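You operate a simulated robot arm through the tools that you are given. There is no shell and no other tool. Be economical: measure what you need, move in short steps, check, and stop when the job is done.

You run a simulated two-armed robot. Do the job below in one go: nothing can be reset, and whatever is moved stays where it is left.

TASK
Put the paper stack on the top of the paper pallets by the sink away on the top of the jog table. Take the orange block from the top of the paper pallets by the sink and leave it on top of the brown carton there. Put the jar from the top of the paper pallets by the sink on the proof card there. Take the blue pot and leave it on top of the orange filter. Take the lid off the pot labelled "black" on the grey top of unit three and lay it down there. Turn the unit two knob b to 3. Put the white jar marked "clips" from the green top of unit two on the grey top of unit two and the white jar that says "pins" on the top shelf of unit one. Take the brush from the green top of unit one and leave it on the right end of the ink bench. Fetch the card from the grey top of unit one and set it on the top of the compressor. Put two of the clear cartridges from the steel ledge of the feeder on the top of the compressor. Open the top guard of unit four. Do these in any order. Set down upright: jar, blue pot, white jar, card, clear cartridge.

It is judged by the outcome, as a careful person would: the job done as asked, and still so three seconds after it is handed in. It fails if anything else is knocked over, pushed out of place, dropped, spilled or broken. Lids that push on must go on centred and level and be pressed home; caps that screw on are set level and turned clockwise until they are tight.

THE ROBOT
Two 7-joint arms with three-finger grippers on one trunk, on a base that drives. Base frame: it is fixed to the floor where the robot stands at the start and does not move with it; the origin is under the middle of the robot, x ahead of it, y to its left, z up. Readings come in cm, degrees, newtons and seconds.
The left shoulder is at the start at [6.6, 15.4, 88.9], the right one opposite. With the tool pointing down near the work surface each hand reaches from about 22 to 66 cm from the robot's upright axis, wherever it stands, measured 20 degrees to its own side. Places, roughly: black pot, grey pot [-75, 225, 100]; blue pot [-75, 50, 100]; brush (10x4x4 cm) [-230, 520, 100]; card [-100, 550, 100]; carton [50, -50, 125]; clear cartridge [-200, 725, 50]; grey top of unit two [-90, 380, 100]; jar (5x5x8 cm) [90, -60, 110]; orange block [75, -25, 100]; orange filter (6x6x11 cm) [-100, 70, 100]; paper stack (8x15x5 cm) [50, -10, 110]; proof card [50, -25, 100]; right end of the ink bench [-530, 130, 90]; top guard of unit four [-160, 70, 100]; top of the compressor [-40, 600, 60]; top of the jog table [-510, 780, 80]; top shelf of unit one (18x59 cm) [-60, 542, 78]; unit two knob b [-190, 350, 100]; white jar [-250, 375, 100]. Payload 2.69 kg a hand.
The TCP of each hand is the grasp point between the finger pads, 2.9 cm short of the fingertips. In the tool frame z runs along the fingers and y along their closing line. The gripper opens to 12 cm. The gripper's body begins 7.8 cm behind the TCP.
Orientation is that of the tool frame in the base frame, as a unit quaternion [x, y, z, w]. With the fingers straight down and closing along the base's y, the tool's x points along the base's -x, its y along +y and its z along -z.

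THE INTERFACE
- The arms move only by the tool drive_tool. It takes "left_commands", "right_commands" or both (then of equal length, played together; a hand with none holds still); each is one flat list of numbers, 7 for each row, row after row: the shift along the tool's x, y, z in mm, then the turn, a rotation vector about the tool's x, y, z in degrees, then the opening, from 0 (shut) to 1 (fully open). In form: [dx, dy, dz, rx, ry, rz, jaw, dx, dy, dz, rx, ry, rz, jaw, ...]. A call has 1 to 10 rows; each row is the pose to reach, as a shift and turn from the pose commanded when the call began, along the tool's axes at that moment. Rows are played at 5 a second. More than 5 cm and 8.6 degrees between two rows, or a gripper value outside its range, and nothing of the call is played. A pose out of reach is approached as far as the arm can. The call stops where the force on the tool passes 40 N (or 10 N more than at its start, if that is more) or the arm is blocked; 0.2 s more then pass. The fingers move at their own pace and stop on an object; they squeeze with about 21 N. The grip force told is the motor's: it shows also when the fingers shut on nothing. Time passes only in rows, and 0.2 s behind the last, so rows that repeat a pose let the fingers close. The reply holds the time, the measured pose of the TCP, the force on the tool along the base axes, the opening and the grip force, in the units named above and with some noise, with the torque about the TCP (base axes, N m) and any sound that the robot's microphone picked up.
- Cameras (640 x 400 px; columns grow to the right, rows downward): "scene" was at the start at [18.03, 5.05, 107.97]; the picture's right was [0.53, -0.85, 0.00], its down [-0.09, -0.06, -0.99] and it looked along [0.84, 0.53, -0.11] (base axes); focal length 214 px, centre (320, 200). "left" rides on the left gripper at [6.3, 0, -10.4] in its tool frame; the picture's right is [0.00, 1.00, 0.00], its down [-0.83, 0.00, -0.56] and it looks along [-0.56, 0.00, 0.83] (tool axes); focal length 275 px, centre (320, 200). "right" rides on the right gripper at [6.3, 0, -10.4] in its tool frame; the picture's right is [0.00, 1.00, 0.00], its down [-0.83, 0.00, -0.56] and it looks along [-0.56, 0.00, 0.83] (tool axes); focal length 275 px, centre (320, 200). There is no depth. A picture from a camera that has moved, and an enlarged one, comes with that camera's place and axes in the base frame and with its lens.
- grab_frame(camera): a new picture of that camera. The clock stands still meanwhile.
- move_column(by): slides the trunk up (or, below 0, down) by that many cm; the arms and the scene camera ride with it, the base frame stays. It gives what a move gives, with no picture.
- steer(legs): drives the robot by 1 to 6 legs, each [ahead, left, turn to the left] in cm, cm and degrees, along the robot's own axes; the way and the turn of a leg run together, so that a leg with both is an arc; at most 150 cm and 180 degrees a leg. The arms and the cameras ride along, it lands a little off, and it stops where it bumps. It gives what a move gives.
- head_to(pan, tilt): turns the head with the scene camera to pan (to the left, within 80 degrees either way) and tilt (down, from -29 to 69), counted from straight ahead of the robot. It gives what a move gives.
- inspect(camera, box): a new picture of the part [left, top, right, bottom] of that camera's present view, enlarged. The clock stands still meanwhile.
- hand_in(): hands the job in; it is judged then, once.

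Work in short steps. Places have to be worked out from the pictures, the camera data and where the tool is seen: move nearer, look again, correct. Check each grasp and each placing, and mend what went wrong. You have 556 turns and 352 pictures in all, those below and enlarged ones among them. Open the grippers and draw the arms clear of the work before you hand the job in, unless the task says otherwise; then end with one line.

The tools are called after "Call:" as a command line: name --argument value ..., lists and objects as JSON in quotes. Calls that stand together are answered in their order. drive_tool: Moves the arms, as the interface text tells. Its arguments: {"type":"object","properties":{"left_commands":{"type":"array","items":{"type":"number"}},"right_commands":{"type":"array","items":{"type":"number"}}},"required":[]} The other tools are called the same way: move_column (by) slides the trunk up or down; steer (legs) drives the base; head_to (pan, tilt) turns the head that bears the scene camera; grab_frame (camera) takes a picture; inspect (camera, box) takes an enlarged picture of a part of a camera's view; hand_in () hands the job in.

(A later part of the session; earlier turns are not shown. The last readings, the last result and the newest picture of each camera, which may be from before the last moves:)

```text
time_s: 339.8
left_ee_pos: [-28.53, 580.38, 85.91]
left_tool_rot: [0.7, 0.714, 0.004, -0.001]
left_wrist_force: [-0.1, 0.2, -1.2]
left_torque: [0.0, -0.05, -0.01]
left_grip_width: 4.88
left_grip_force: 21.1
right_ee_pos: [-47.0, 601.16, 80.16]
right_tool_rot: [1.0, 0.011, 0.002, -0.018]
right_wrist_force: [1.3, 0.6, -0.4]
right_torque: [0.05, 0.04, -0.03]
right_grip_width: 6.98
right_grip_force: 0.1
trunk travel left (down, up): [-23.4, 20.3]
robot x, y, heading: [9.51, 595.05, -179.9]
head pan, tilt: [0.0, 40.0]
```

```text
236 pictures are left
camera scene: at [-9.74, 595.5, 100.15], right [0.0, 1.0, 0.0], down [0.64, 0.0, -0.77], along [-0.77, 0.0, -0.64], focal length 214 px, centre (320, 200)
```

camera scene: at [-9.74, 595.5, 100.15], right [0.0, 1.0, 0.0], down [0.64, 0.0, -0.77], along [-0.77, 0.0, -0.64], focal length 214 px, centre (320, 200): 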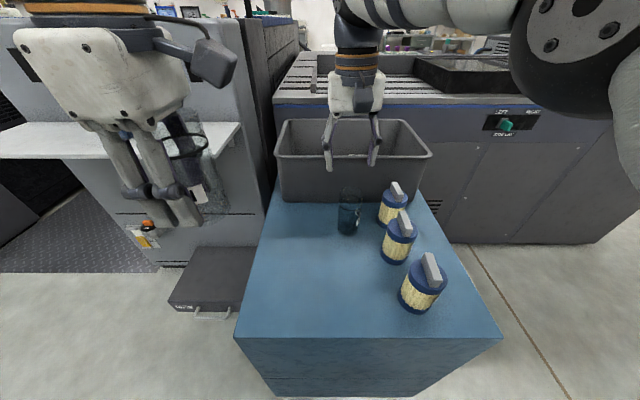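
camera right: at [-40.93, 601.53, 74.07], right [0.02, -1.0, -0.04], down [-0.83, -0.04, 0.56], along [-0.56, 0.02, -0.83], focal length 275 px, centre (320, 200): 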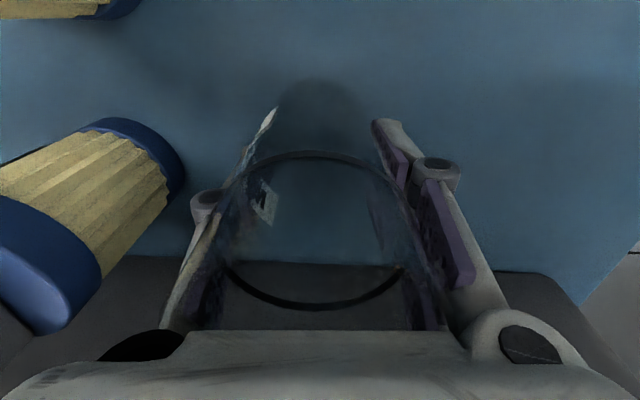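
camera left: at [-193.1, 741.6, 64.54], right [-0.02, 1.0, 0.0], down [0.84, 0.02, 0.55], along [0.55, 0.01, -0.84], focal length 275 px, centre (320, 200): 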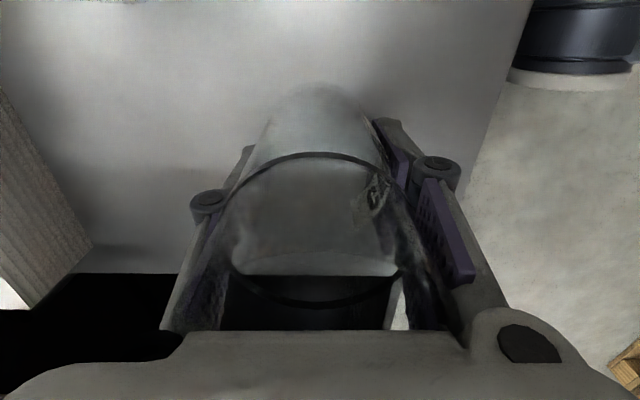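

Cartridge stands. Move right hand back; bring the left one to (-47,586.5) and lower.

Call:
drive_tool --right_commands '[40, -20, -10, 0, 0, 0, 0.58, 80, -40, -20, 0, 0, 0, 0.58, 120, -60, -30, 0, 0, 0, 0.58, 160, -80, -30, 0, 0, 0, 0.58, 160, -80, -30, 0, 0, 0, 0.58, 160, -80, -30, 0, 0, 0, 0.58, 160, -80, -30, 0, 0, 0, 0.58, 160, -80, -30, 0, 0, 0, 0.58]' --left_commands '[0, 0, 0, 0, 0, 0, 0, 15, 0, 0, 0, 0, 0, 0, 30, -45, 0, 0, 0, 0, 0, 45, -90, 0, 0, 0, 0, 0, 65, -135, 0, 0, 0, 0, 0, 65, -184, 0, 0, 0, 0, 0, 65, -184, 45, 0, 0, 0, 0, 65, -184, 90, 0, 0, 0, 0]'

Call:
grab_frame --camera "scene"

Call:
grab_frame --camera "left"

```text
time_s: 341.6
left_ee_pos: [-47.05, 586.55, 76.76]
left_tool_rot: [0.699, 0.715, 0.003, -0.003]
left_wrist_force: [0.7, 0.8, -0.8]
left_torque: [-0.01, 0.0, 0.04]
left_grip_width: 4.85
left_grip_force: 21.2
right_ee_pos: [-31.63, 609.42, 83.57]
right_tool_rot: [1.0, 0.01, 0.002, -0.018]
right_wrist_force: [-0.7, -0.3, -0.3]
right_torque: [-0.02, -0.03, 0.0]
right_grip_width: 6.95
right_grip_force: 0.0
trunk travel left (down, up): [-23.4, 20.3]
robot x, y, heading: [10.15, 595.08, -180.0]
head pan, tilt: [0.0, 40.0]
```

```text
235 pictures are left
camera scene: at [-9.76, 595.51, 100.14], right [0.0, 1.0, 0.0], down [0.64, 0.0, -0.77], along [-0.77, 0.0, -0.64], focal length 214 px, centre (320, 200)
```

scene: 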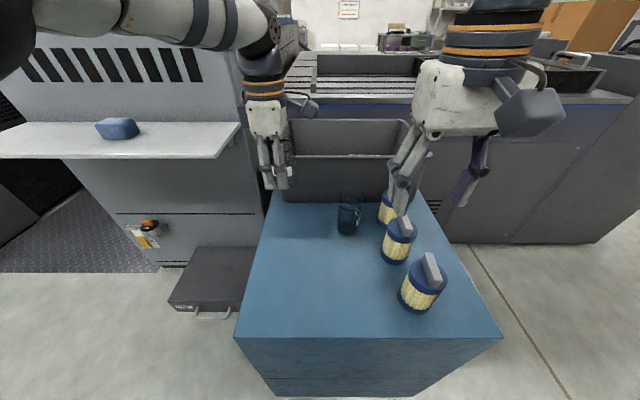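

```text
234 pictures are left
camera left: at [-47.2, 592.76, 87.5], right [1.0, 0.02, 0.0], down [0.01, -0.84, 0.55], along [0.01, -0.55, -0.84], focal length 275 px, centre (320, 200)
```

left: 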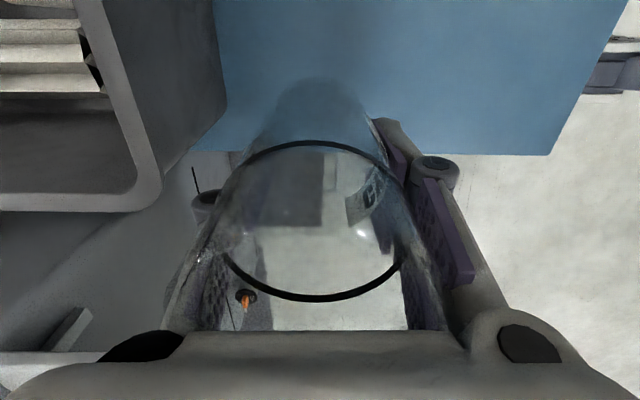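

Good. Lower to contact (~z 64).

Call:
drive_tool --left_commands '[0, 0, 45, 0, 0, 0, 0, 0, 0, 90, 0, 0, 0, 0, 0, 0, 110, 0, 0, 0, 0, 0, 0, 117, 0, 0, 0, 0, 0, 0, 122, 0, 0, 0, 0, 0, 0, 127, 0, 0, 0, 0]'

```text
time_s: 343.0
left_ee_pos: [-47.03, 586.67, 64.11]
left_tool_rot: [0.699, 0.715, 0.003, -0.002]
left_wrist_force: [-0.4, -0.2, -1.1]
left_torque: [0.01, 0.0, -0.05]
left_grip_width: 4.88
left_grip_force: 20.7
right_ee_pos: [-31.33, 609.45, 83.7]
right_tool_rot: [1.0, 0.011, 0.001, -0.018]
right_wrist_force: [-1.1, -0.9, 1.2]
right_torque: [0.03, 0.01, -0.03]
right_grip_width: 6.95
right_grip_force: 0.0
trunk travel left (down, up): [-23.4, 20.3]
robot x, y, heading: [9.61, 595.37, -179.9]
head pan, tilt: [0.0, 40.0]
```

Call:
drive_tool --left_commands '[0, 0, 3, 0, 0, 0, 0, 0, 0, 6, 0, 0, 0, 0, 0, 0, 9, 0, 0, 0, 0]'

```text
time_s: 343.8
left_ee_pos: [-47.03, 586.61, 63.56]
left_tool_rot: [0.699, 0.715, 0.002, -0.003]
left_wrist_force: [3.1, -2.2, 29.7]
left_torque: [0.27, -0.27, -0.04]
left_grip_width: 4.87
left_grip_force: 21.4
right_ee_pos: [-31.21, 609.36, 83.73]
right_tool_rot: [1.0, 0.011, 0.0, -0.018]
right_wrist_force: [-0.2, -0.4, 0.4]
right_torque: [-0.01, -0.02, 0.01]
right_grip_width: 6.96
right_grip_force: 0.0
trunk travel left (down, up): [-23.4, 20.3]
robot x, y, heading: [9.7, 595.4, -179.9]
head pan, tilt: [0.0, 40.0]
```

Contact (30 N). Ease, release and rise.

Call:
drive_tool --left_commands '[0, 0, -4, 0, 0, 0, 0, 0, 0, -4, 0, 0, 0, 0.5, 0, 0, -4, 0, 0, 0, 0.6, 0, 0, -4, 0, 0, 0, 0.6, 0, 0, -40, 0, 0, 0, 0.6, 0, 0, -85, 0, 0, 0, 0.6, 0, 0, -130, 0, 0, 0, 0.6, 0, 0, -170, 0, 0, 0, 0.6, 0, 40, -200, 0, 0, 0, 0.6]'

Call:
grab_frame --camera "scene"

```text
time_s: 345.8
left_ee_pos: [-43.0, 586.41, 83.34]
left_tool_rot: [0.697, 0.717, 0.002, -0.001]
left_wrist_force: [0.8, 1.3, 0.0]
left_torque: [-0.11, 0.03, -0.03]
left_grip_width: 7.24
left_grip_force: 0.1
right_ee_pos: [-31.37, 609.51, 83.53]
right_tool_rot: [1.0, 0.01, 0.001, -0.018]
right_wrist_force: [0.6, 0.2, -0.6]
right_torque: [-0.06, 0.03, 0.04]
right_grip_width: 6.98
right_grip_force: 0.1
trunk travel left (down, up): [-23.4, 20.3]
robot x, y, heading: [9.6, 595.11, -179.9]
head pan, tilt: [0.0, 40.0]
```

```text
233 pictures are left
camera scene: at [-9.67, 595.56, 100.17], right [0.0, 1.0, 0.0], down [0.64, 0.0, -0.77], along [-0.77, 0.0, -0.64], focal length 214 px, centre (320, 200)
```

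scene: 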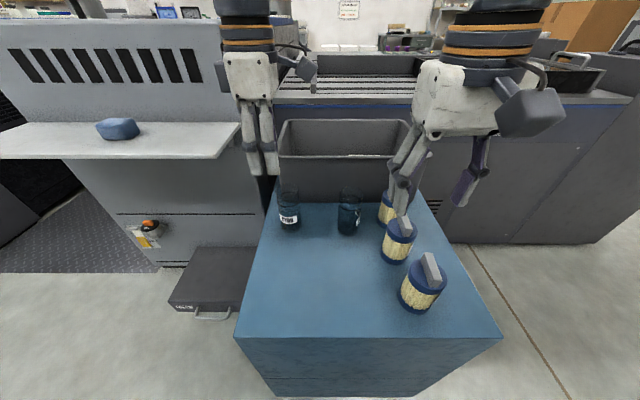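

Both cartridges stand on the compressor. Next the card on unit one's grey top: back off, raise and shift along to face it.

Call:
steer --legs '[[-25, 0, 0], [0, 48, 0]]'

Call:
move_column --by 20

Call:
head_to --pan 0 --tilt 20

Call:
grab_frame --camera "scene"

```text
time_s: 351.4
left_ee_pos: [-18.07, 538.35, 83.39]
left_tool_rot: [0.698, 0.716, 0.004, -0.002]
left_wrist_force: [0.1, -0.2, 0.0]
left_torque: [-0.01, 0.03, -0.03]
left_grip_width: 7.23
left_grip_force: 0.0
right_ee_pos: [-6.44, 561.36, 83.67]
right_tool_rot: [1.0, 0.013, 0.002, -0.019]
right_wrist_force: [0.7, 0.1, -1.4]
right_torque: [0.03, 0.0, -0.01]
right_grip_width: 6.98
right_grip_force: 0.1
trunk travel left (down, up): [-23.4, 20.3]
robot x, y, heading: [34.48, 547.42, -179.8]
head pan, tilt: [0.0, 40.0]
```

```text
time_s: 353.6
left_ee_pos: [-17.26, 538.43, 106.2]
left_tool_rot: [0.698, 0.715, -0.016, -0.022]
left_wrist_force: [-0.4, 0.4, -0.6]
left_torque: [-0.01, -0.03, 0.0]
left_grip_width: 7.18
left_grip_force: 0.1
right_ee_pos: [-6.59, 561.35, 103.5]
right_tool_rot: [1.0, 0.013, 0.001, -0.018]
right_wrist_force: [-0.5, 1.1, -0.9]
right_torque: [0.0, 0.0, 0.03]
right_grip_width: 6.97
right_grip_force: 0.2
trunk travel left (down, up): [-43.4, 0.3]
robot x, y, heading: [34.75, 547.48, -179.8]
head pan, tilt: [0.0, 40.0]
```

```text
time_s: 354.4
left_ee_pos: [-17.11, 538.52, 106.27]
left_tool_rot: [0.699, 0.715, -0.016, -0.022]
left_wrist_force: [-0.1, -1.4, 0.0]
left_torque: [0.01, -0.04, 0.01]
left_grip_width: 7.21
left_grip_force: 0.0
right_ee_pos: [-6.42, 561.53, 103.61]
right_tool_rot: [1.0, 0.012, 0.002, -0.018]
right_wrist_force: [-0.7, -0.3, -0.2]
right_torque: [-0.01, 0.0, 0.0]
right_grip_width: 6.98
right_grip_force: 0.2
trunk travel left (down, up): [-43.4, 0.3]
robot x, y, heading: [35.1, 547.65, -179.8]
head pan, tilt: [0.0, 20.0]
```

```text
232 pictures are left
camera scene: at [24.74, 547.53, 124.92], right [-0.01, 1.0, 0.0], down [0.34, 0.0, -0.94], along [-0.94, -0.01, -0.34], focal length 214 px, centre (320, 200)
```

scene: 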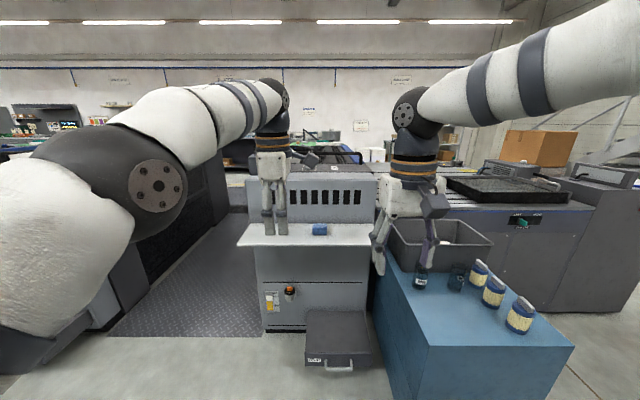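

Call:
inspect --camera "scene" --box '[220, 130, 420, 255]'

```text
3.20 times, centred on (320, 192) of scene
camera zoom: at [24.74, 547.53, 124.92], right [-0.01, 1.0, 0.0], down [0.34, 0.0, -0.94], along [-0.94, -0.01, -0.34], focal length 686 px, centre (320, 224)
```

zoom: 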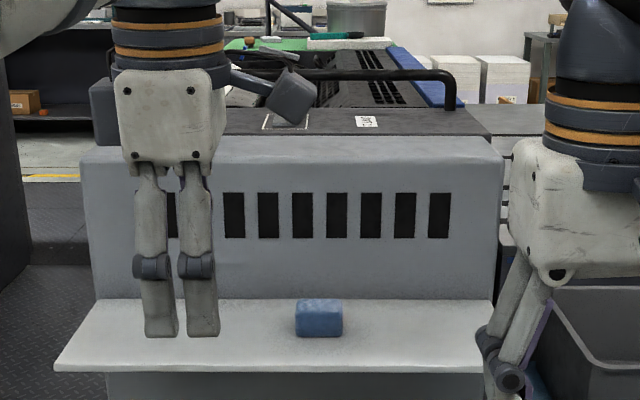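

The card lies around (-101,556) on the dark part of the top. I pitch the right hand 45° forward and up, raise the left, then drive closer.

Call:
drive_tool --right_commands '[0, 0, -15, 0, -8, 0, 0.5, 0, 0, -30, 0, -16, 0, 0.5, 0, 0, -45, 0, -24, 0, 0.5, 0, 0, -60, 0, -32, 0, 0.5, 0, 0, -75, 0, -40, 0, 0.5, 0, 0, -80, 0, -46, 0, 0.5]' --left_commands '[0, 15, -15, 0, 0, 0, 0.6, 0, 30, -30, 0, 0, 0, 0.6, 0, 45, -45, 0, 0, 0, 0.6, 0, 60, -60, 0, 0, 0, 0.6, 0, 75, -75, 0, 0, 0, 0.6, 0, 90, -80, 0, 0, 0, 0.6]'

Call:
steer --legs '[[50, 8, 0]]'

Call:
grab_frame --camera "scene"

Call:
grab_frame --camera "right"

```text
time_s: 355.8
left_ee_pos: [-7.76, 538.61, 113.8]
left_tool_rot: [0.697, 0.716, -0.017, -0.022]
left_wrist_force: [-0.3, -0.4, 0.5]
left_torque: [0.01, 0.02, 0.0]
left_grip_width: 7.19
left_grip_force: 0.0
right_ee_pos: [-6.41, 561.12, 111.67]
right_tool_rot: [0.92, 0.017, -0.391, -0.013]
right_wrist_force: [-0.1, 0.1, 0.0]
right_torque: [0.0, 0.01, -0.01]
right_grip_width: 5.99
right_grip_force: 0.1
trunk travel left (down, up): [-43.4, 0.3]
robot x, y, heading: [34.97, 547.16, -179.4]
head pan, tilt: [0.0, 20.0]
```

```text
time_s: 358.8
left_ee_pos: [-57.5, 530.65, 113.8]
left_tool_rot: [0.7, 0.714, -0.016, -0.023]
left_wrist_force: [0.6, -0.1, -0.3]
left_torque: [0.02, 0.01, -0.02]
left_grip_width: 7.17
left_grip_force: 0.1
right_ee_pos: [-56.23, 553.03, 111.56]
right_tool_rot: [0.921, 0.017, -0.39, -0.012]
right_wrist_force: [-0.7, 0.2, 0.3]
right_torque: [0.02, 0.0, 0.01]
right_grip_width: 6.02
right_grip_force: 0.1
trunk travel left (down, up): [-43.4, 0.3]
robot x, y, heading: [-15.03, 539.66, -179.7]
head pan, tilt: [0.0, 20.0]
```

```text
230 pictures are left
camera scene: at [-25.09, 539.34, 124.93], right [0.0, 1.0, 0.0], down [0.34, 0.0, -0.94], along [-0.94, 0.0, -0.34], focal length 214 px, centre (320, 200)
```

scene: 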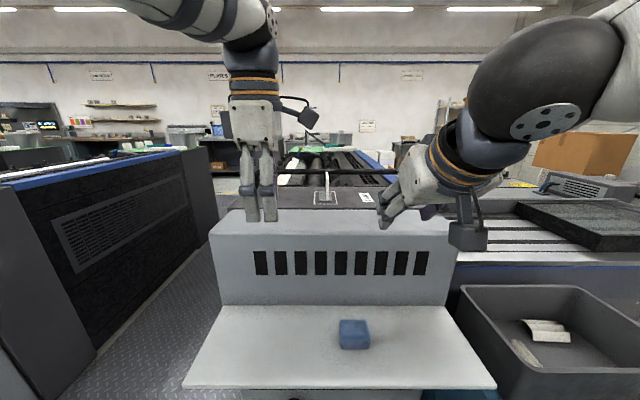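

```text
229 pictures are left
camera right: at [-44.48, 553.12, 114.28], right [0.02, -1.0, -0.04], down [-0.18, -0.04, 0.98], along [-0.98, -0.02, -0.18], focal length 275 px, centre (320, 200)
```

right: 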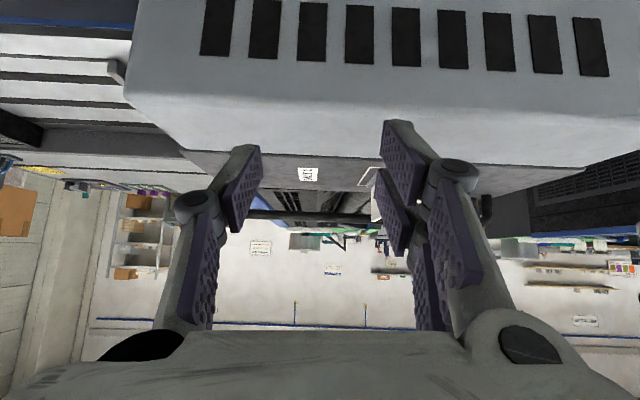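

Call:
inspect --camera "right" --box '[240, 140, 440, 260]'

Call:
inspect --camera "scene" --box '[260, 150, 420, 250]'

```text
3.20 times, centred on (340, 200) of right
camera zoom: at [-44.48, 553.12, 114.28], right [0.02, -1.0, -0.04], down [-0.18, -0.04, 0.98], along [-0.98, -0.02, -0.18], focal length 881 px, centre (256, 200)
```

zoom: 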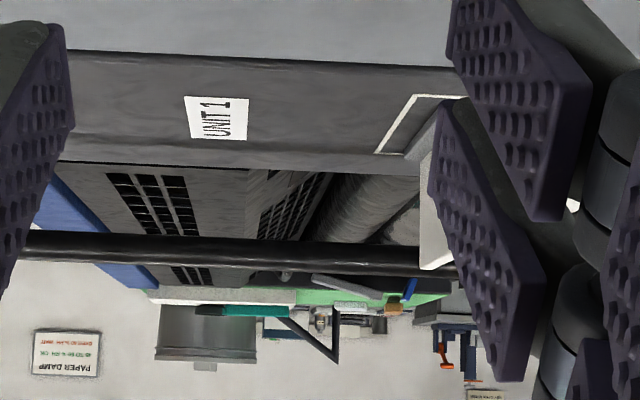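

```text
4.00 times, centred on (340, 200) of scene
camera zoom: at [-25.09, 539.34, 124.93], right [0.0, 1.0, 0.0], down [0.34, 0.0, -0.94], along [-0.94, 0.0, -0.34], focal length 858 px, centre (240, 200)
```

zoom: 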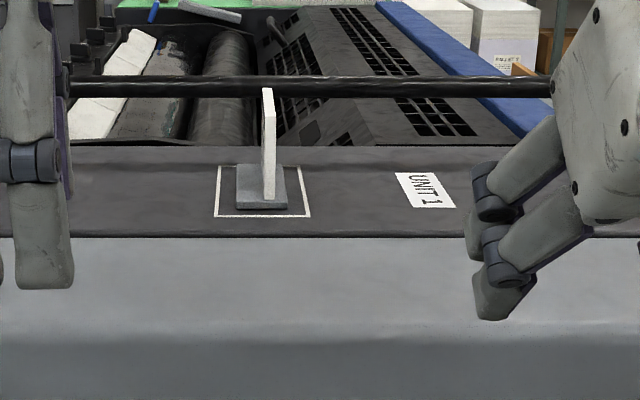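

The real card is the upright white card on a little stand at about (-94,541.5), top z≈110, thin in y. I align the right shoulder with it (y≈527) and lower the trunk a bit to bring the shoulders forward.

Call:
steer --legs '[[3, 12, 0]]'

Call:
move_column --by -9

Call:
drive_tool --right_commands '[25, 0, -25, 0, 0, 0, 0.5, 55, 0, -55, 0, 0, 0, 0.5, 75, 0, -75, 0, 0, 0, 0.5]' --left_commands '[0, 30, -30, 0, 0, 0, 0.6, 0, 60, -60, 0, 0, 0, 0.6, 0, 90, -80, 0, 0, 0, 0.6]'

Call:
grab_frame --camera "scene"

```text
time_s: 360.4
left_ee_pos: [-60.57, 518.47, 113.72]
left_tool_rot: [0.699, 0.714, -0.016, -0.022]
left_wrist_force: [-0.6, 0.4, 0.0]
left_torque: [0.04, 0.01, -0.01]
left_grip_width: 7.2
left_grip_force: 0.1
right_ee_pos: [-59.26, 541.05, 111.65]
right_tool_rot: [0.921, 0.017, -0.39, -0.013]
right_wrist_force: [0.1, -0.3, 0.0]
right_torque: [-0.01, -0.02, 0.0]
right_grip_width: 6.0
right_grip_force: 0.1
trunk travel left (down, up): [-43.4, 0.3]
robot x, y, heading: [-17.81, 527.28, -179.9]
head pan, tilt: [0.0, 20.0]
```

```text
time_s: 361.6
left_ee_pos: [-64.36, 518.58, 93.38]
left_tool_rot: [0.696, 0.711, 0.072, 0.068]
left_wrist_force: [8.2, 0.9, -4.9]
left_torque: [-0.03, -0.17, 0.01]
left_grip_width: 6.63
left_grip_force: 0.1
right_ee_pos: [-59.13, 540.91, 102.56]
right_tool_rot: [0.921, 0.017, -0.39, -0.013]
right_wrist_force: [0.2, -0.4, -0.3]
right_torque: [0.0, 0.0, -0.01]
right_grip_width: 5.99
right_grip_force: 0.0
trunk travel left (down, up): [-34.4, 9.3]
robot x, y, heading: [-17.58, 527.03, -180.1]
head pan, tilt: [0.0, 20.0]
```

```text
time_s: 362.4
left_ee_pos: [-57.17, 518.52, 103.07]
left_tool_rot: [0.695, 0.712, 0.07, 0.065]
left_wrist_force: [-0.2, 0.4, 0.2]
left_torque: [-0.02, 0.0, -0.02]
left_grip_width: 7.22
left_grip_force: 0.0
right_ee_pos: [-48.44, 541.3, 102.24]
right_tool_rot: [0.921, 0.017, -0.39, -0.012]
right_wrist_force: [-0.1, -0.2, 0.2]
right_torque: [-0.02, 0.03, 0.04]
right_grip_width: 5.99
right_grip_force: 0.0
trunk travel left (down, up): [-34.4, 9.3]
robot x, y, heading: [-17.94, 527.37, -179.7]
head pan, tilt: [0.0, 20.0]
```

```text
226 pictures are left
camera scene: at [-35.25, 527.27, 114.54], right [0.0, 1.0, 0.0], down [0.34, 0.0, -0.94], along [-0.94, 0.0, -0.34], focal length 214 px, centre (320, 200)
```

scene: 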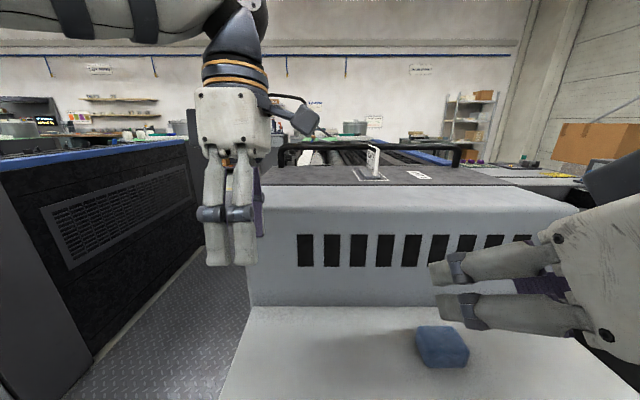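

Call:
inspect --camera "scene" --box '[320, 130, 440, 205]'

```text
5.33 times, centred on (380, 168) of scene
camera zoom: at [-35.25, 527.27, 114.54], right [0.0, 1.0, 0.0], down [0.34, 0.0, -0.94], along [-0.94, 0.0, -0.34], focal length 1144 px, centre (0, 373)
```

zoom: 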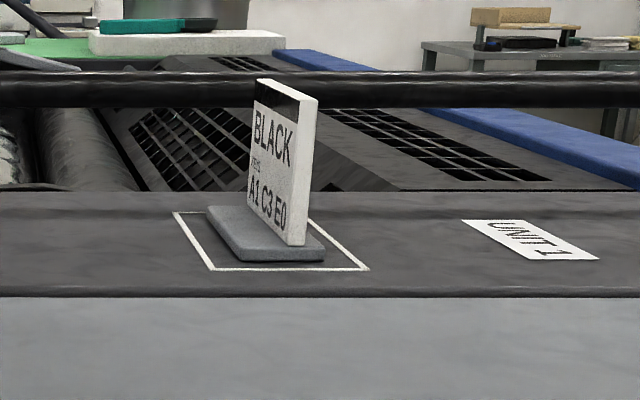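

The card: plate x≈-92..-102, y≈541.8, top z≈108, facing sideways. I lift the right hand and move it forward above/in front of it.

Call:
drive_tool --right_commands '[-36, -2, -35, 0, 0, 0, 0.5, -72, -3, -70, 0, 0, 0, 0.5, -106, -6, -35, 0, 0, 0, 0.5, -140, -10, 1, 0, 0, 0, 0.5, -174, -12, 36, 0, 0, 0, 0.5, -208, -13, 71, 0, 0, 0, 0.5, -242, -14, 106, 0, 0, 0, 0.5, -276, -15, 142, 0, 0, 0, 0.5, -310, -16, 177, 0, 0, 0, 0.5]'

Call:
grab_frame --camera "right"

Call:
grab_frame --camera "scene"

```text
refused: row 1 steps farther than a row can; nothing moved
```

```text
224 pictures are left
camera right: at [-36.65, 541.35, 105.09], right [0.02, -1.0, -0.04], down [-0.18, -0.04, 0.98], along [-0.98, -0.02, -0.18], focal length 275 px, centre (320, 200)
```

right: 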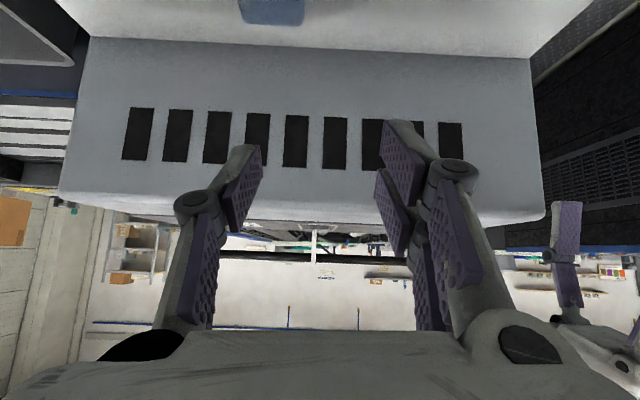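

```text
223 pictures are left
camera scene: at [-35.25, 527.27, 114.54], right [0.0, 1.0, 0.0], down [0.34, 0.0, -0.94], along [-0.94, 0.0, -0.34], focal length 214 px, centre (320, 200)
```

scene: 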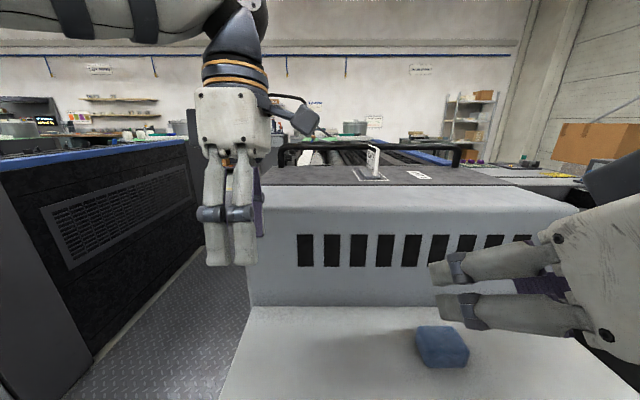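

Step marginally too long; shrink a bit.

Call:
drive_tool --right_commands '[-34, -2, -33, 0, 0, 0, 0.5, -68, -3, -66, 0, 0, 0, 0.5, -101, -6, -33, 0, 0, 0, 0.5, -134, -10, 1, 0, 0, 0, 0.5, -167, -12, 35, 0, 0, 0, 0.5, -200, -13, 69, 0, 0, 0, 0.5, -233, -14, 103, 0, 0, 0, 0.5, -266, -15, 137, 0, 0, 0, 0.5, -299, -16, 171, 0, 0, 0, 0.5]'

Call:
grab_frame --camera "right"

Call:
grab_frame --camera "scene"

```text
time_s: 364.4
left_ee_pos: [-57.35, 518.46, 103.08]
left_tool_rot: [0.696, 0.712, 0.071, 0.066]
left_wrist_force: [-0.4, -0.2, -0.6]
left_torque: [0.01, -0.04, 0.01]
left_grip_width: 7.21
left_grip_force: 0.1
right_ee_pos: [-81.93, 541.69, 111.93]
right_tool_rot: [0.921, 0.017, -0.39, -0.014]
right_wrist_force: [0.2, 0.1, 0.5]
right_torque: [0.03, -0.03, 0.0]
right_grip_width: 5.98
right_grip_force: 0.0
trunk travel left (down, up): [-34.4, 9.3]
robot x, y, heading: [-17.95, 527.3, -179.9]
head pan, tilt: [0.0, 20.0]
```

```text
222 pictures are left
camera right: at [-70.13, 541.86, 114.68], right [0.03, -1.0, -0.04], down [-0.18, -0.05, 0.98], along [-0.98, -0.02, -0.18], focal length 275 px, centre (320, 200)
```

right: 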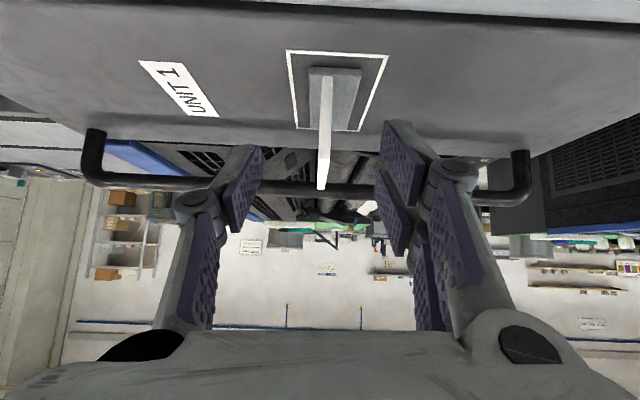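

```text
221 pictures are left
camera scene: at [-35.39, 527.25, 114.51], right [0.0, 1.0, 0.0], down [0.34, 0.0, -0.94], along [-0.94, 0.0, -0.34], focal length 214 px, centre (320, 200)
```

scene: 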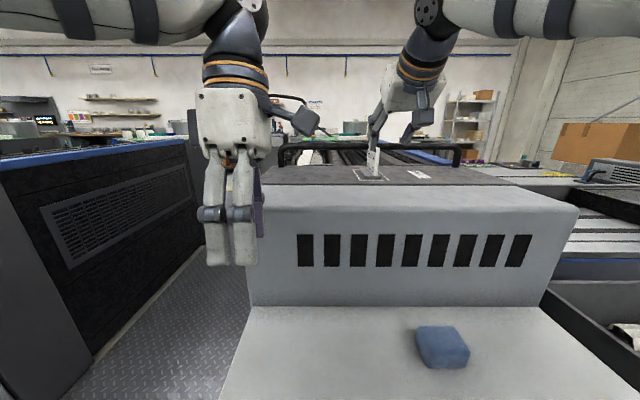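

Centred on the card plate. Advance to TCP (-95,541.2,106) and close gently.

Call:
drive_tool --right_commands '[-16, 2, 45, 0, 0, 0, 0.5, -32, 3, 90, 0, 0, 0, 0.5, -47, 4, 135, 0, 0, 0, 0.5]'

Call:
grab_frame --camera "right"

```text
time_s: 365.2
left_ee_pos: [-57.27, 518.63, 103.06]
left_tool_rot: [0.696, 0.712, 0.069, 0.067]
left_wrist_force: [-0.2, -0.5, -0.7]
left_torque: [0.03, 0.0, -0.01]
left_grip_width: 7.2
left_grip_force: 0.1
right_ee_pos: [-89.27, 541.1, 105.47]
right_tool_rot: [0.921, 0.018, -0.389, -0.013]
right_wrist_force: [0.7, -0.5, 0.0]
right_torque: [0.04, 0.0, 0.03]
right_grip_width: 5.99
right_grip_force: 0.1
right hand out of reach, approached as far as the arm can: row 2, 3
trunk travel left (down, up): [-34.4, 9.3]
robot x, y, heading: [-17.82, 527.18, -180.0]
head pan, tilt: [0.0, 20.0]
```

```text
220 pictures are left
camera right: at [-77.48, 541.2, 108.19], right [0.03, -1.0, -0.04], down [-0.18, -0.04, 0.98], along [-0.98, -0.02, -0.18], focal length 275 px, centre (320, 200)
```

right: 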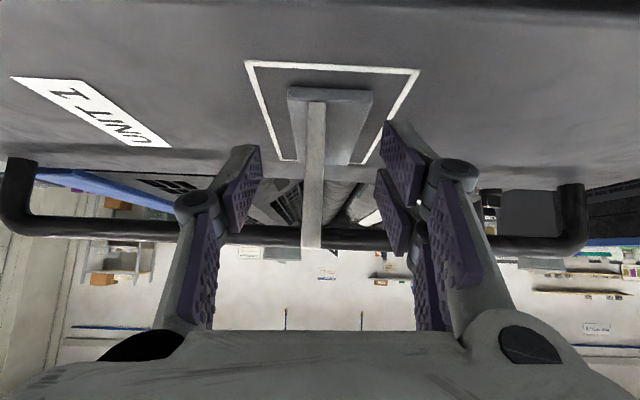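

Just short of reach; I roll the base 5 cm ahead, plate staying between the fingers.

Call:
steer --legs '[[5, 0, 0]]'

Call:
grab_frame --camera "right"

```text
time_s: 366.2
left_ee_pos: [-62.29, 518.63, 103.03]
left_tool_rot: [0.696, 0.711, 0.071, 0.067]
left_wrist_force: [-1.1, -0.1, 0.8]
left_torque: [0.0, -0.05, 0.04]
left_grip_width: 7.2
left_grip_force: 0.0
right_ee_pos: [-94.38, 541.11, 105.41]
right_tool_rot: [0.921, 0.017, -0.389, -0.013]
right_wrist_force: [-1.0, -0.5, -0.6]
right_torque: [0.02, -0.01, -0.03]
right_grip_width: 5.99
right_grip_force: 0.1
trunk travel left (down, up): [-34.4, 9.3]
robot x, y, heading: [-23.01, 527.06, -179.7]
head pan, tilt: [0.0, 20.0]
```

```text
219 pictures are left
camera right: at [-82.55, 541.22, 108.15], right [0.02, -1.0, -0.04], down [-0.18, -0.04, 0.98], along [-0.98, -0.02, -0.18], focal length 275 px, centre (320, 200)
```

right: 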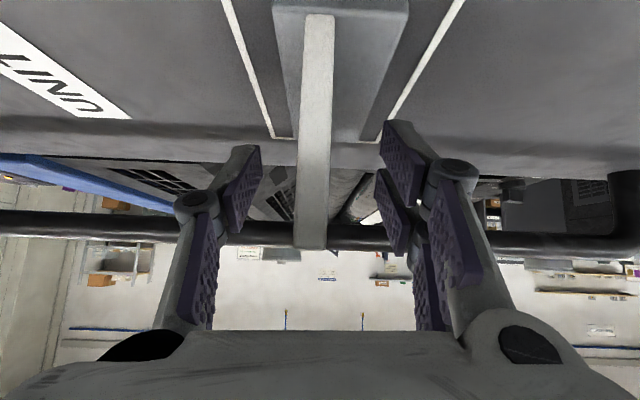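

Plate well between the pads. Close and lift slightly.

Call:
drive_tool --right_commands '[0, 0, 0, 0, 0, 0, 0.3, 0, 0, 0, 0, 0, 0, 0.1, 0, 0, 0, 0, 0, 0, 0, 0, 0, 0, 0, 0, 0, 0, 0, 0, 0, 0, 0, 0, 0]'

Call:
drive_tool --right_commands '[-4, 0, -4, 0, 0, 0, 0, -11, 0, -11, 0, 0, 0, 0, -22, 0, -21, 0, 0, 0, 0]'

Call:
grab_frame --camera "right"

```text
time_s: 367.4
left_ee_pos: [-62.1, 518.58, 103.1]
left_tool_rot: [0.696, 0.711, 0.07, 0.065]
left_wrist_force: [0.4, 0.2, 0.2]
left_torque: [-0.03, -0.02, -0.02]
left_grip_width: 7.2
left_grip_force: 0.1
right_ee_pos: [-94.26, 541.1, 105.41]
right_tool_rot: [0.921, 0.017, -0.39, -0.012]
right_wrist_force: [-0.1, -0.9, 0.6]
right_torque: [-0.09, 0.1, 0.01]
right_grip_width: 0.84
right_grip_force: 20.5
trunk travel left (down, up): [-34.4, 9.3]
robot x, y, heading: [-23.42, 527.18, -180.0]
head pan, tilt: [0.0, 20.0]
```

```text
time_s: 368.2
left_ee_pos: [-62.08, 518.54, 103.14]
left_tool_rot: [0.696, 0.711, 0.07, 0.067]
left_wrist_force: [0.8, 0.3, -0.1]
left_torque: [0.03, 0.01, 0.02]
left_grip_width: 7.17
left_grip_force: 0.0
right_ee_pos: [-93.23, 540.98, 107.86]
right_tool_rot: [0.921, 0.017, -0.39, -0.012]
right_wrist_force: [0.9, -0.1, -1.0]
right_torque: [0.01, -0.01, 0.0]
right_grip_width: 0.85
right_grip_force: 20.8
right hand out of reach, approached as far as the arm can: row 2, 3
trunk travel left (down, up): [-34.4, 9.3]
robot x, y, heading: [-23.05, 527.44, -179.9]
head pan, tilt: [0.0, 20.0]
```

```text
218 pictures are left
camera right: at [-81.36, 541.13, 110.55], right [0.02, -1.0, -0.04], down [-0.18, -0.04, 0.98], along [-0.98, -0.02, -0.18], focal length 275 px, centre (320, 200)
```

right: 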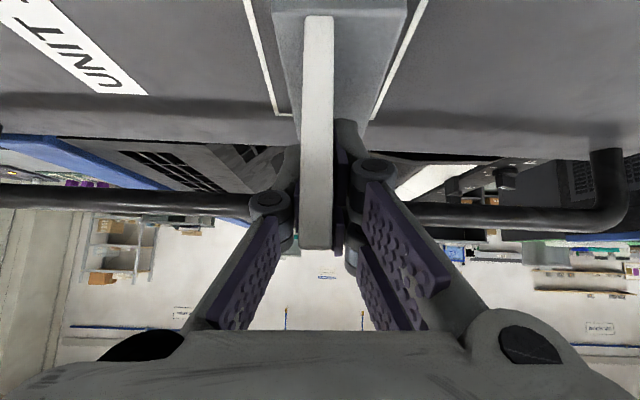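

Card held (0.85 cm plate). Back away 45 cm, then draw the arm in.

Call:
steer --legs '[[-45, 0, 0]]'

Call:
drive_tool --right_commands '[33, 1, -34, 0, 0, 0, 0, 66, 2, -68, 0, 0, 0, 0, 99, 3, -102, 0, 0, 0, 0, 132, 4, -136, 0, 0, 0, 0, 165, 5, -170, 0, 0, 0, 0]'

Call:
move_column --by -14

Call:
grab_frame --camera "scene"

```text
time_s: 370.9
left_ee_pos: [-17.22, 518.62, 103.07]
left_tool_rot: [0.695, 0.713, 0.07, 0.066]
left_wrist_force: [0.2, -0.6, 0.3]
left_torque: [0.02, 0.03, -0.01]
left_grip_width: 7.18
left_grip_force: 0.1
right_ee_pos: [-48.22, 540.96, 107.93]
right_tool_rot: [0.921, 0.018, -0.389, -0.012]
right_wrist_force: [0.2, 0.6, -0.1]
right_torque: [-0.01, 0.01, 0.02]
right_grip_width: 0.85
right_grip_force: 21.1
trunk travel left (down, up): [-34.4, 9.3]
robot x, y, heading: [22.26, 527.2, -180.0]
head pan, tilt: [0.0, 20.0]
```

```text
time_s: 372.1
left_ee_pos: [-17.03, 518.62, 103.07]
left_tool_rot: [0.695, 0.713, 0.069, 0.066]
left_wrist_force: [0.2, 0.6, 0.0]
left_torque: [-0.04, 0.0, -0.03]
left_grip_width: 7.17
left_grip_force: 0.1
right_ee_pos: [-24.46, 541.11, 108.02]
right_tool_rot: [0.92, 0.018, -0.391, -0.012]
right_wrist_force: [0.8, -0.1, -0.7]
right_torque: [0.0, 0.0, 0.02]
right_grip_width: 0.86
right_grip_force: 20.9
trunk travel left (down, up): [-34.4, 9.3]
robot x, y, heading: [22.07, 527.48, -179.8]
head pan, tilt: [0.0, 20.0]
```

```text
time_s: 373.8
left_ee_pos: [-17.09, 518.69, 89.07]
left_tool_rot: [0.695, 0.713, 0.071, 0.067]
left_wrist_force: [-0.2, -0.4, 0.9]
left_torque: [0.01, 0.05, 0.01]
left_grip_width: 7.2
left_grip_force: 0.0
right_ee_pos: [-24.53, 541.03, 93.89]
right_tool_rot: [0.921, 0.019, -0.389, -0.012]
right_wrist_force: [0.3, -0.2, -0.4]
right_torque: [0.0, 0.0, 0.02]
right_grip_width: 0.85
right_grip_force: 20.9
trunk travel left (down, up): [-20.4, 23.3]
robot x, y, heading: [21.79, 527.4, -179.8]
head pan, tilt: [0.0, 20.0]
```

```text
217 pictures are left
camera scene: at [0.9, 527.38, 100.26], right [-0.01, 1.0, 0.0], down [0.34, 0.0, -0.94], along [-0.94, -0.01, -0.34], focal length 214 px, centre (320, 200)
```

scene: 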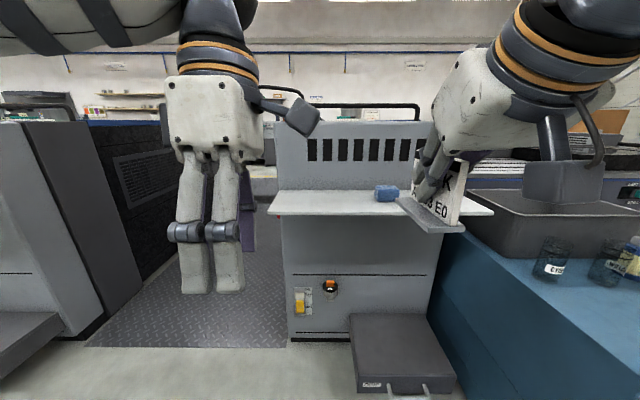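

Card is level. Move right 51 cm and 8.5 ahead, then lower the trunk.

Call:
steer --legs '[[0, -51, 0], [8.5, 0, 0]]'

Call:
move_column --by -15

Call:
head_to --pan 0 --tilt 40

Call:
grab_frame --camera "scene"

Call:
grab_frame --camera "right"

```text
time_s: 378.9
left_ee_pos: [-26.02, 570.22, 88.97]
left_tool_rot: [0.695, 0.712, 0.071, 0.067]
left_wrist_force: [0.0, 0.5, 0.1]
left_torque: [0.0, -0.03, -0.02]
left_grip_width: 7.2
left_grip_force: 0.0
right_ee_pos: [-33.46, 592.61, 93.78]
right_tool_rot: [0.921, 0.019, -0.389, -0.012]
right_wrist_force: [0.0, 0.0, -0.9]
right_torque: [-0.02, 0.01, 0.01]
right_grip_width: 0.84
right_grip_force: 21.0
trunk travel left (down, up): [-20.4, 23.3]
robot x, y, heading: [13.25, 578.43, -179.6]
head pan, tilt: [0.0, 20.0]
```

```text
time_s: 380.7
left_ee_pos: [-27.06, 570.18, 73.03]
left_tool_rot: [0.694, 0.712, 0.081, 0.077]
left_wrist_force: [0.2, 0.0, 0.2]
left_torque: [-0.03, 0.01, -0.01]
left_grip_width: 7.18
left_grip_force: 0.0
right_ee_pos: [-33.39, 592.67, 78.86]
right_tool_rot: [0.921, 0.018, -0.39, -0.012]
right_wrist_force: [0.2, -0.2, -0.9]
right_torque: [0.04, 0.02, -0.02]
right_grip_width: 0.84
right_grip_force: 21.1
trunk travel left (down, up): [-5.4, 38.3]
robot x, y, heading: [12.72, 578.94, -179.7]
head pan, tilt: [0.0, 20.0]
```

```text
time_s: 381.5
left_ee_pos: [-27.13, 570.37, 73.03]
left_tool_rot: [0.693, 0.712, 0.082, 0.077]
left_wrist_force: [-0.1, -0.4, 0.3]
left_torque: [-0.01, 0.02, 0.03]
left_grip_width: 7.2
left_grip_force: 0.1
right_ee_pos: [-33.46, 592.55, 78.88]
right_tool_rot: [0.921, 0.019, -0.39, -0.011]
right_wrist_force: [-0.1, 0.8, -0.7]
right_torque: [0.01, -0.01, 0.05]
right_grip_width: 0.86
right_grip_force: 21.4
trunk travel left (down, up): [-5.4, 38.3]
robot x, y, heading: [12.79, 578.63, -179.6]
head pan, tilt: [0.0, 40.0]
```

```text
216 pictures are left
camera scene: at [-12.68, 578.93, 80.13], right [-0.01, 1.0, 0.0], down [0.64, 0.0, -0.77], along [-0.77, 0.0, -0.64], focal length 214 px, centre (320, 200)
```

scene: 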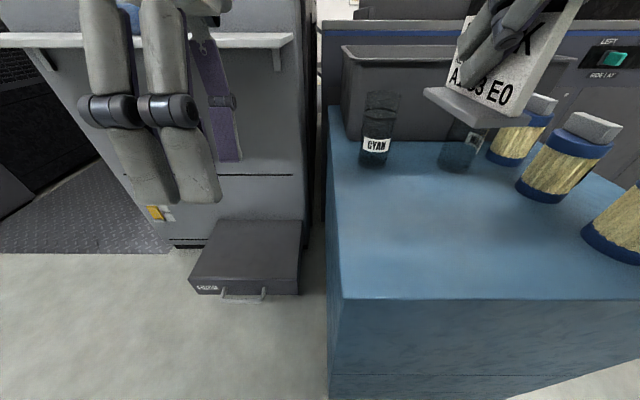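

```text
215 pictures are left
camera right: at [-21.58, 592.79, 81.53], right [0.03, -1.0, -0.04], down [-0.18, -0.04, 0.98], along [-0.98, -0.02, -0.18], focal length 275 px, centre (320, 200)
```

right: 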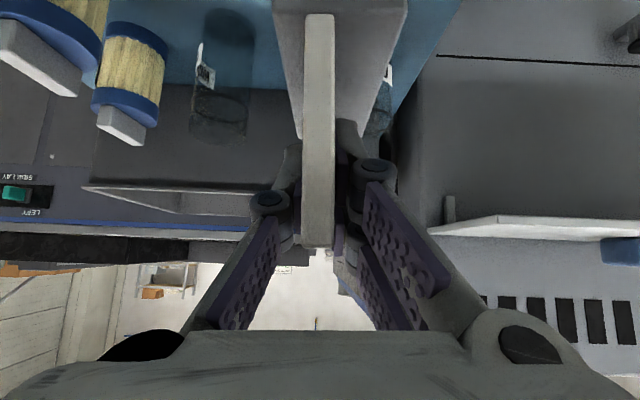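

Lower the card toward the top between cartridges and the front edge.

Call:
drive_tool --right_commands '[29, 1, 28, 0, 0, 0, 0, 57, 3, 56, 0, 0, 0, 0, 86, 4, 84, 0, 0, 0, 0, 100, 5, 97, 0, 0, 0, 0]'

Call:
grab_frame --camera "scene"

```text
time_s: 382.5
left_ee_pos: [-27.07, 570.25, 73.08]
left_tool_rot: [0.694, 0.711, 0.081, 0.077]
left_wrist_force: [-0.3, 0.3, -0.2]
left_torque: [-0.04, -0.02, -0.02]
left_grip_width: 7.19
left_grip_force: 0.1
right_ee_pos: [-33.5, 592.69, 65.21]
right_tool_rot: [0.919, 0.017, -0.394, -0.011]
right_wrist_force: [-2.1, 3.3, 18.4]
right_torque: [-0.29, -0.09, 0.07]
right_grip_width: 0.9
right_grip_force: 20.8
trunk travel left (down, up): [-5.4, 38.3]
robot x, y, heading: [12.9, 578.79, -179.6]
head pan, tilt: [0.0, 40.0]
```

```text
214 pictures are left
camera scene: at [-12.6, 578.94, 80.17], right [-0.01, 1.0, 0.0], down [0.64, 0.0, -0.77], along [-0.77, 0.0, -0.64], focal length 214 px, centre (320, 200)
```

scene: 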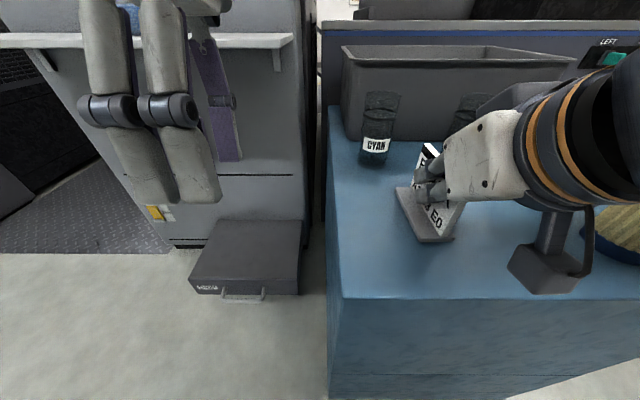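

Contact (18 N) on the compressor top. Release and withdraw back along the fingers.

Call:
drive_tool --right_commands '[-2, 0, -2, 0, 0, 0, 0, -2, 0, -2, 0, 0, 0, 0.2, -2, 0, -2, 0, 0, 0, 0.35, -2, 0, -2, 0, 0, 0, 0.35, -2, 0, -45, 0, 0, 0, 0.35, -2, 0, -90, 0, 0, 0, 0.35, -2, 0, -135, 0, 0, 0, 0.35]'

Call:
grab_frame --camera "scene"

```text
time_s: 384.1
left_ee_pos: [-27.13, 570.35, 72.97]
left_tool_rot: [0.694, 0.711, 0.082, 0.077]
left_wrist_force: [-0.5, -0.4, 0.1]
left_torque: [-0.01, -0.01, 0.0]
left_grip_width: 7.2
left_grip_force: 0.1
right_ee_pos: [-24.7, 592.64, 73.67]
right_tool_rot: [0.921, 0.018, -0.389, -0.012]
right_wrist_force: [0.5, 0.1, 0.3]
right_torque: [-0.01, -0.01, -0.01]
right_grip_width: 4.22
right_grip_force: 0.0
right hand out of reach, approached as far as the arm can: row 7
trunk travel left (down, up): [-5.4, 38.3]
robot x, y, heading: [13.33, 578.78, -179.5]
head pan, tilt: [0.0, 40.0]
```

```text
213 pictures are left
camera scene: at [-12.68, 578.94, 80.12], right [-0.01, 1.0, 0.0], down [0.64, 0.0, -0.77], along [-0.77, 0.0, -0.64], focal length 214 px, centre (320, 200)
```

scene: 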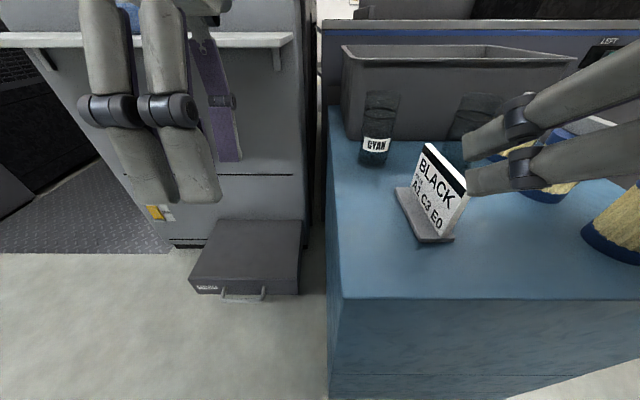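

The card stands upright on the compressor. Now to the west side: back off, raise the trunk, go around the feeder end.

Call:
steer --legs '[[-28, 0, 0]]'

Call:
move_column --by 25

Call:
steer --legs '[[0, -116, -0.4], [0, -116, 0], [120, 0, 0], [110, 12, 0]]'

Call:
head_to --pan 0 --tilt 20

Call:
grab_frame --camera "scene"

```text
time_s: 386.1
left_ee_pos: [1.06, 570.48, 73.0]
left_tool_rot: [0.694, 0.711, 0.081, 0.078]
left_wrist_force: [0.3, -0.3, -0.4]
left_torque: [-0.05, 0.01, -0.02]
left_grip_width: 7.2
left_grip_force: 0.1
right_ee_pos: [3.57, 592.75, 73.64]
right_tool_rot: [0.921, 0.018, -0.389, -0.013]
right_wrist_force: [-0.4, 0.0, -0.9]
right_torque: [-0.01, -0.02, 0.02]
right_grip_width: 4.18
right_grip_force: 0.1
trunk travel left (down, up): [-5.4, 38.3]
robot x, y, heading: [41.47, 578.88, -180.2]
head pan, tilt: [0.0, 40.0]
```

```text
time_s: 388.6
left_ee_pos: [1.07, 570.5, 98.07]
left_tool_rot: [0.694, 0.711, 0.082, 0.078]
left_wrist_force: [0.3, -0.7, -0.4]
left_torque: [0.01, -0.01, 0.0]
left_grip_width: 7.19
left_grip_force: 0.0
right_ee_pos: [3.58, 592.77, 98.67]
right_tool_rot: [0.921, 0.018, -0.388, -0.012]
right_wrist_force: [0.6, 0.4, 0.2]
right_torque: [0.01, 0.0, 0.03]
right_grip_width: 4.18
right_grip_force: 0.0
trunk travel left (down, up): [-30.4, 13.3]
robot x, y, heading: [41.37, 579.06, -180.0]
head pan, tilt: [0.0, 40.0]
```

```text
time_s: 417.5
left_ee_pos: [-227.11, 792.93, 97.96]
left_tool_rot: [0.696, 0.709, 0.082, 0.077]
left_wrist_force: [-1.0, 1.0, 0.4]
left_torque: [-0.05, 0.0, 0.01]
left_grip_width: 7.22
left_grip_force: 0.1
right_ee_pos: [-224.38, 815.33, 98.55]
right_tool_rot: [0.921, 0.014, -0.39, -0.014]
right_wrist_force: [-0.8, -0.2, -0.4]
right_torque: [-0.02, 0.01, 0.0]
right_grip_width: 4.2
right_grip_force: 0.0
trunk travel left (down, up): [-30.4, 13.3]
robot x, y, heading: [-186.8, 801.17, 179.7]
head pan, tilt: [0.0, 40.0]
```

```text
time_s: 418.4
left_ee_pos: [-227.08, 792.91, 98.05]
left_tool_rot: [0.696, 0.709, 0.081, 0.077]
left_wrist_force: [-0.8, -0.4, -0.1]
left_torque: [0.01, 0.03, -0.01]
left_grip_width: 7.23
left_grip_force: 0.0
right_ee_pos: [-224.37, 815.21, 98.53]
right_tool_rot: [0.92, 0.015, -0.39, -0.013]
right_wrist_force: [-0.1, -0.4, 0.1]
right_torque: [-0.01, 0.01, -0.01]
right_grip_width: 4.22
right_grip_force: 0.1
trunk travel left (down, up): [-30.4, 13.3]
robot x, y, heading: [-186.74, 801.3, 179.9]
head pan, tilt: [0.0, 20.0]
```

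```text
212 pictures are left
camera scene: at [-205.35, 801.43, 110.21], right [0.0, 1.0, 0.0], down [0.34, 0.0, -0.94], along [-0.94, 0.0, -0.34], focal length 214 px, centre (320, 200)
```

scene: 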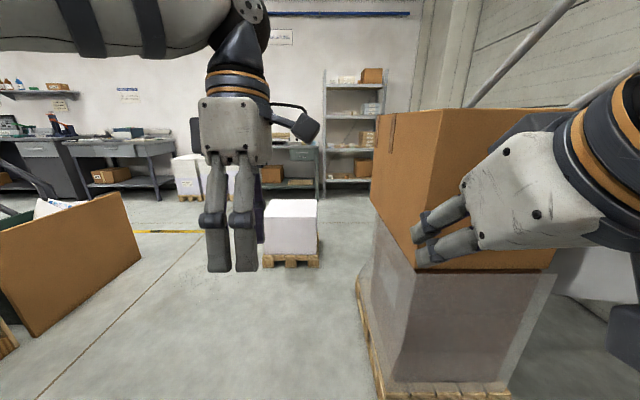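

Carton close on the right; shift left, then thread to the west aisle and face -y.

Call:
steer --legs '[[0, 19, 0], [100, 0, 0], [0, 80, 0], [148, 0, 0], [0, 0, 90]]'

Call:
grab_frame --camera "scene"

```text
time_s: 425.4
left_ee_pos: [-325.91, 772.52, 98.15]
left_tool_rot: [0.696, 0.71, 0.083, 0.072]
left_wrist_force: [-0.2, 0.1, 0.1]
left_torque: [-0.03, 0.0, 0.01]
left_grip_width: 7.17
left_grip_force: 0.0
right_ee_pos: [-323.2, 794.66, 99.0]
right_tool_rot: [0.919, 0.022, -0.393, -0.019]
right_wrist_force: [0.9, -0.8, -0.2]
right_torque: [-0.01, 0.01, 0.02]
right_grip_width: 4.19
right_grip_force: 0.0
trunk travel left (down, up): [-30.4, 13.3]
robot x, y, heading: [-285.93, 781.53, -179.9]
head pan, tilt: [0.0, 20.0]
stopped in leg 3: the robot was blocked; the commanded pose is now the measured one
```

```text
211 pictures are left
camera scene: at [-304.13, 781.08, 110.32], right [0.0, 1.0, 0.01], down [0.34, 0.01, -0.94], along [-0.94, 0.0, -0.34], focal length 214 px, centre (320, 200)
```

scene: 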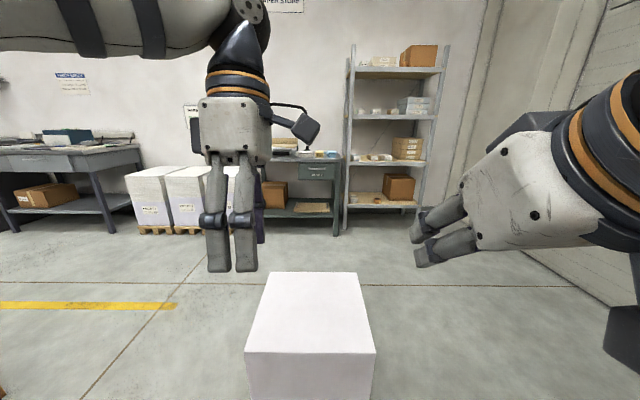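

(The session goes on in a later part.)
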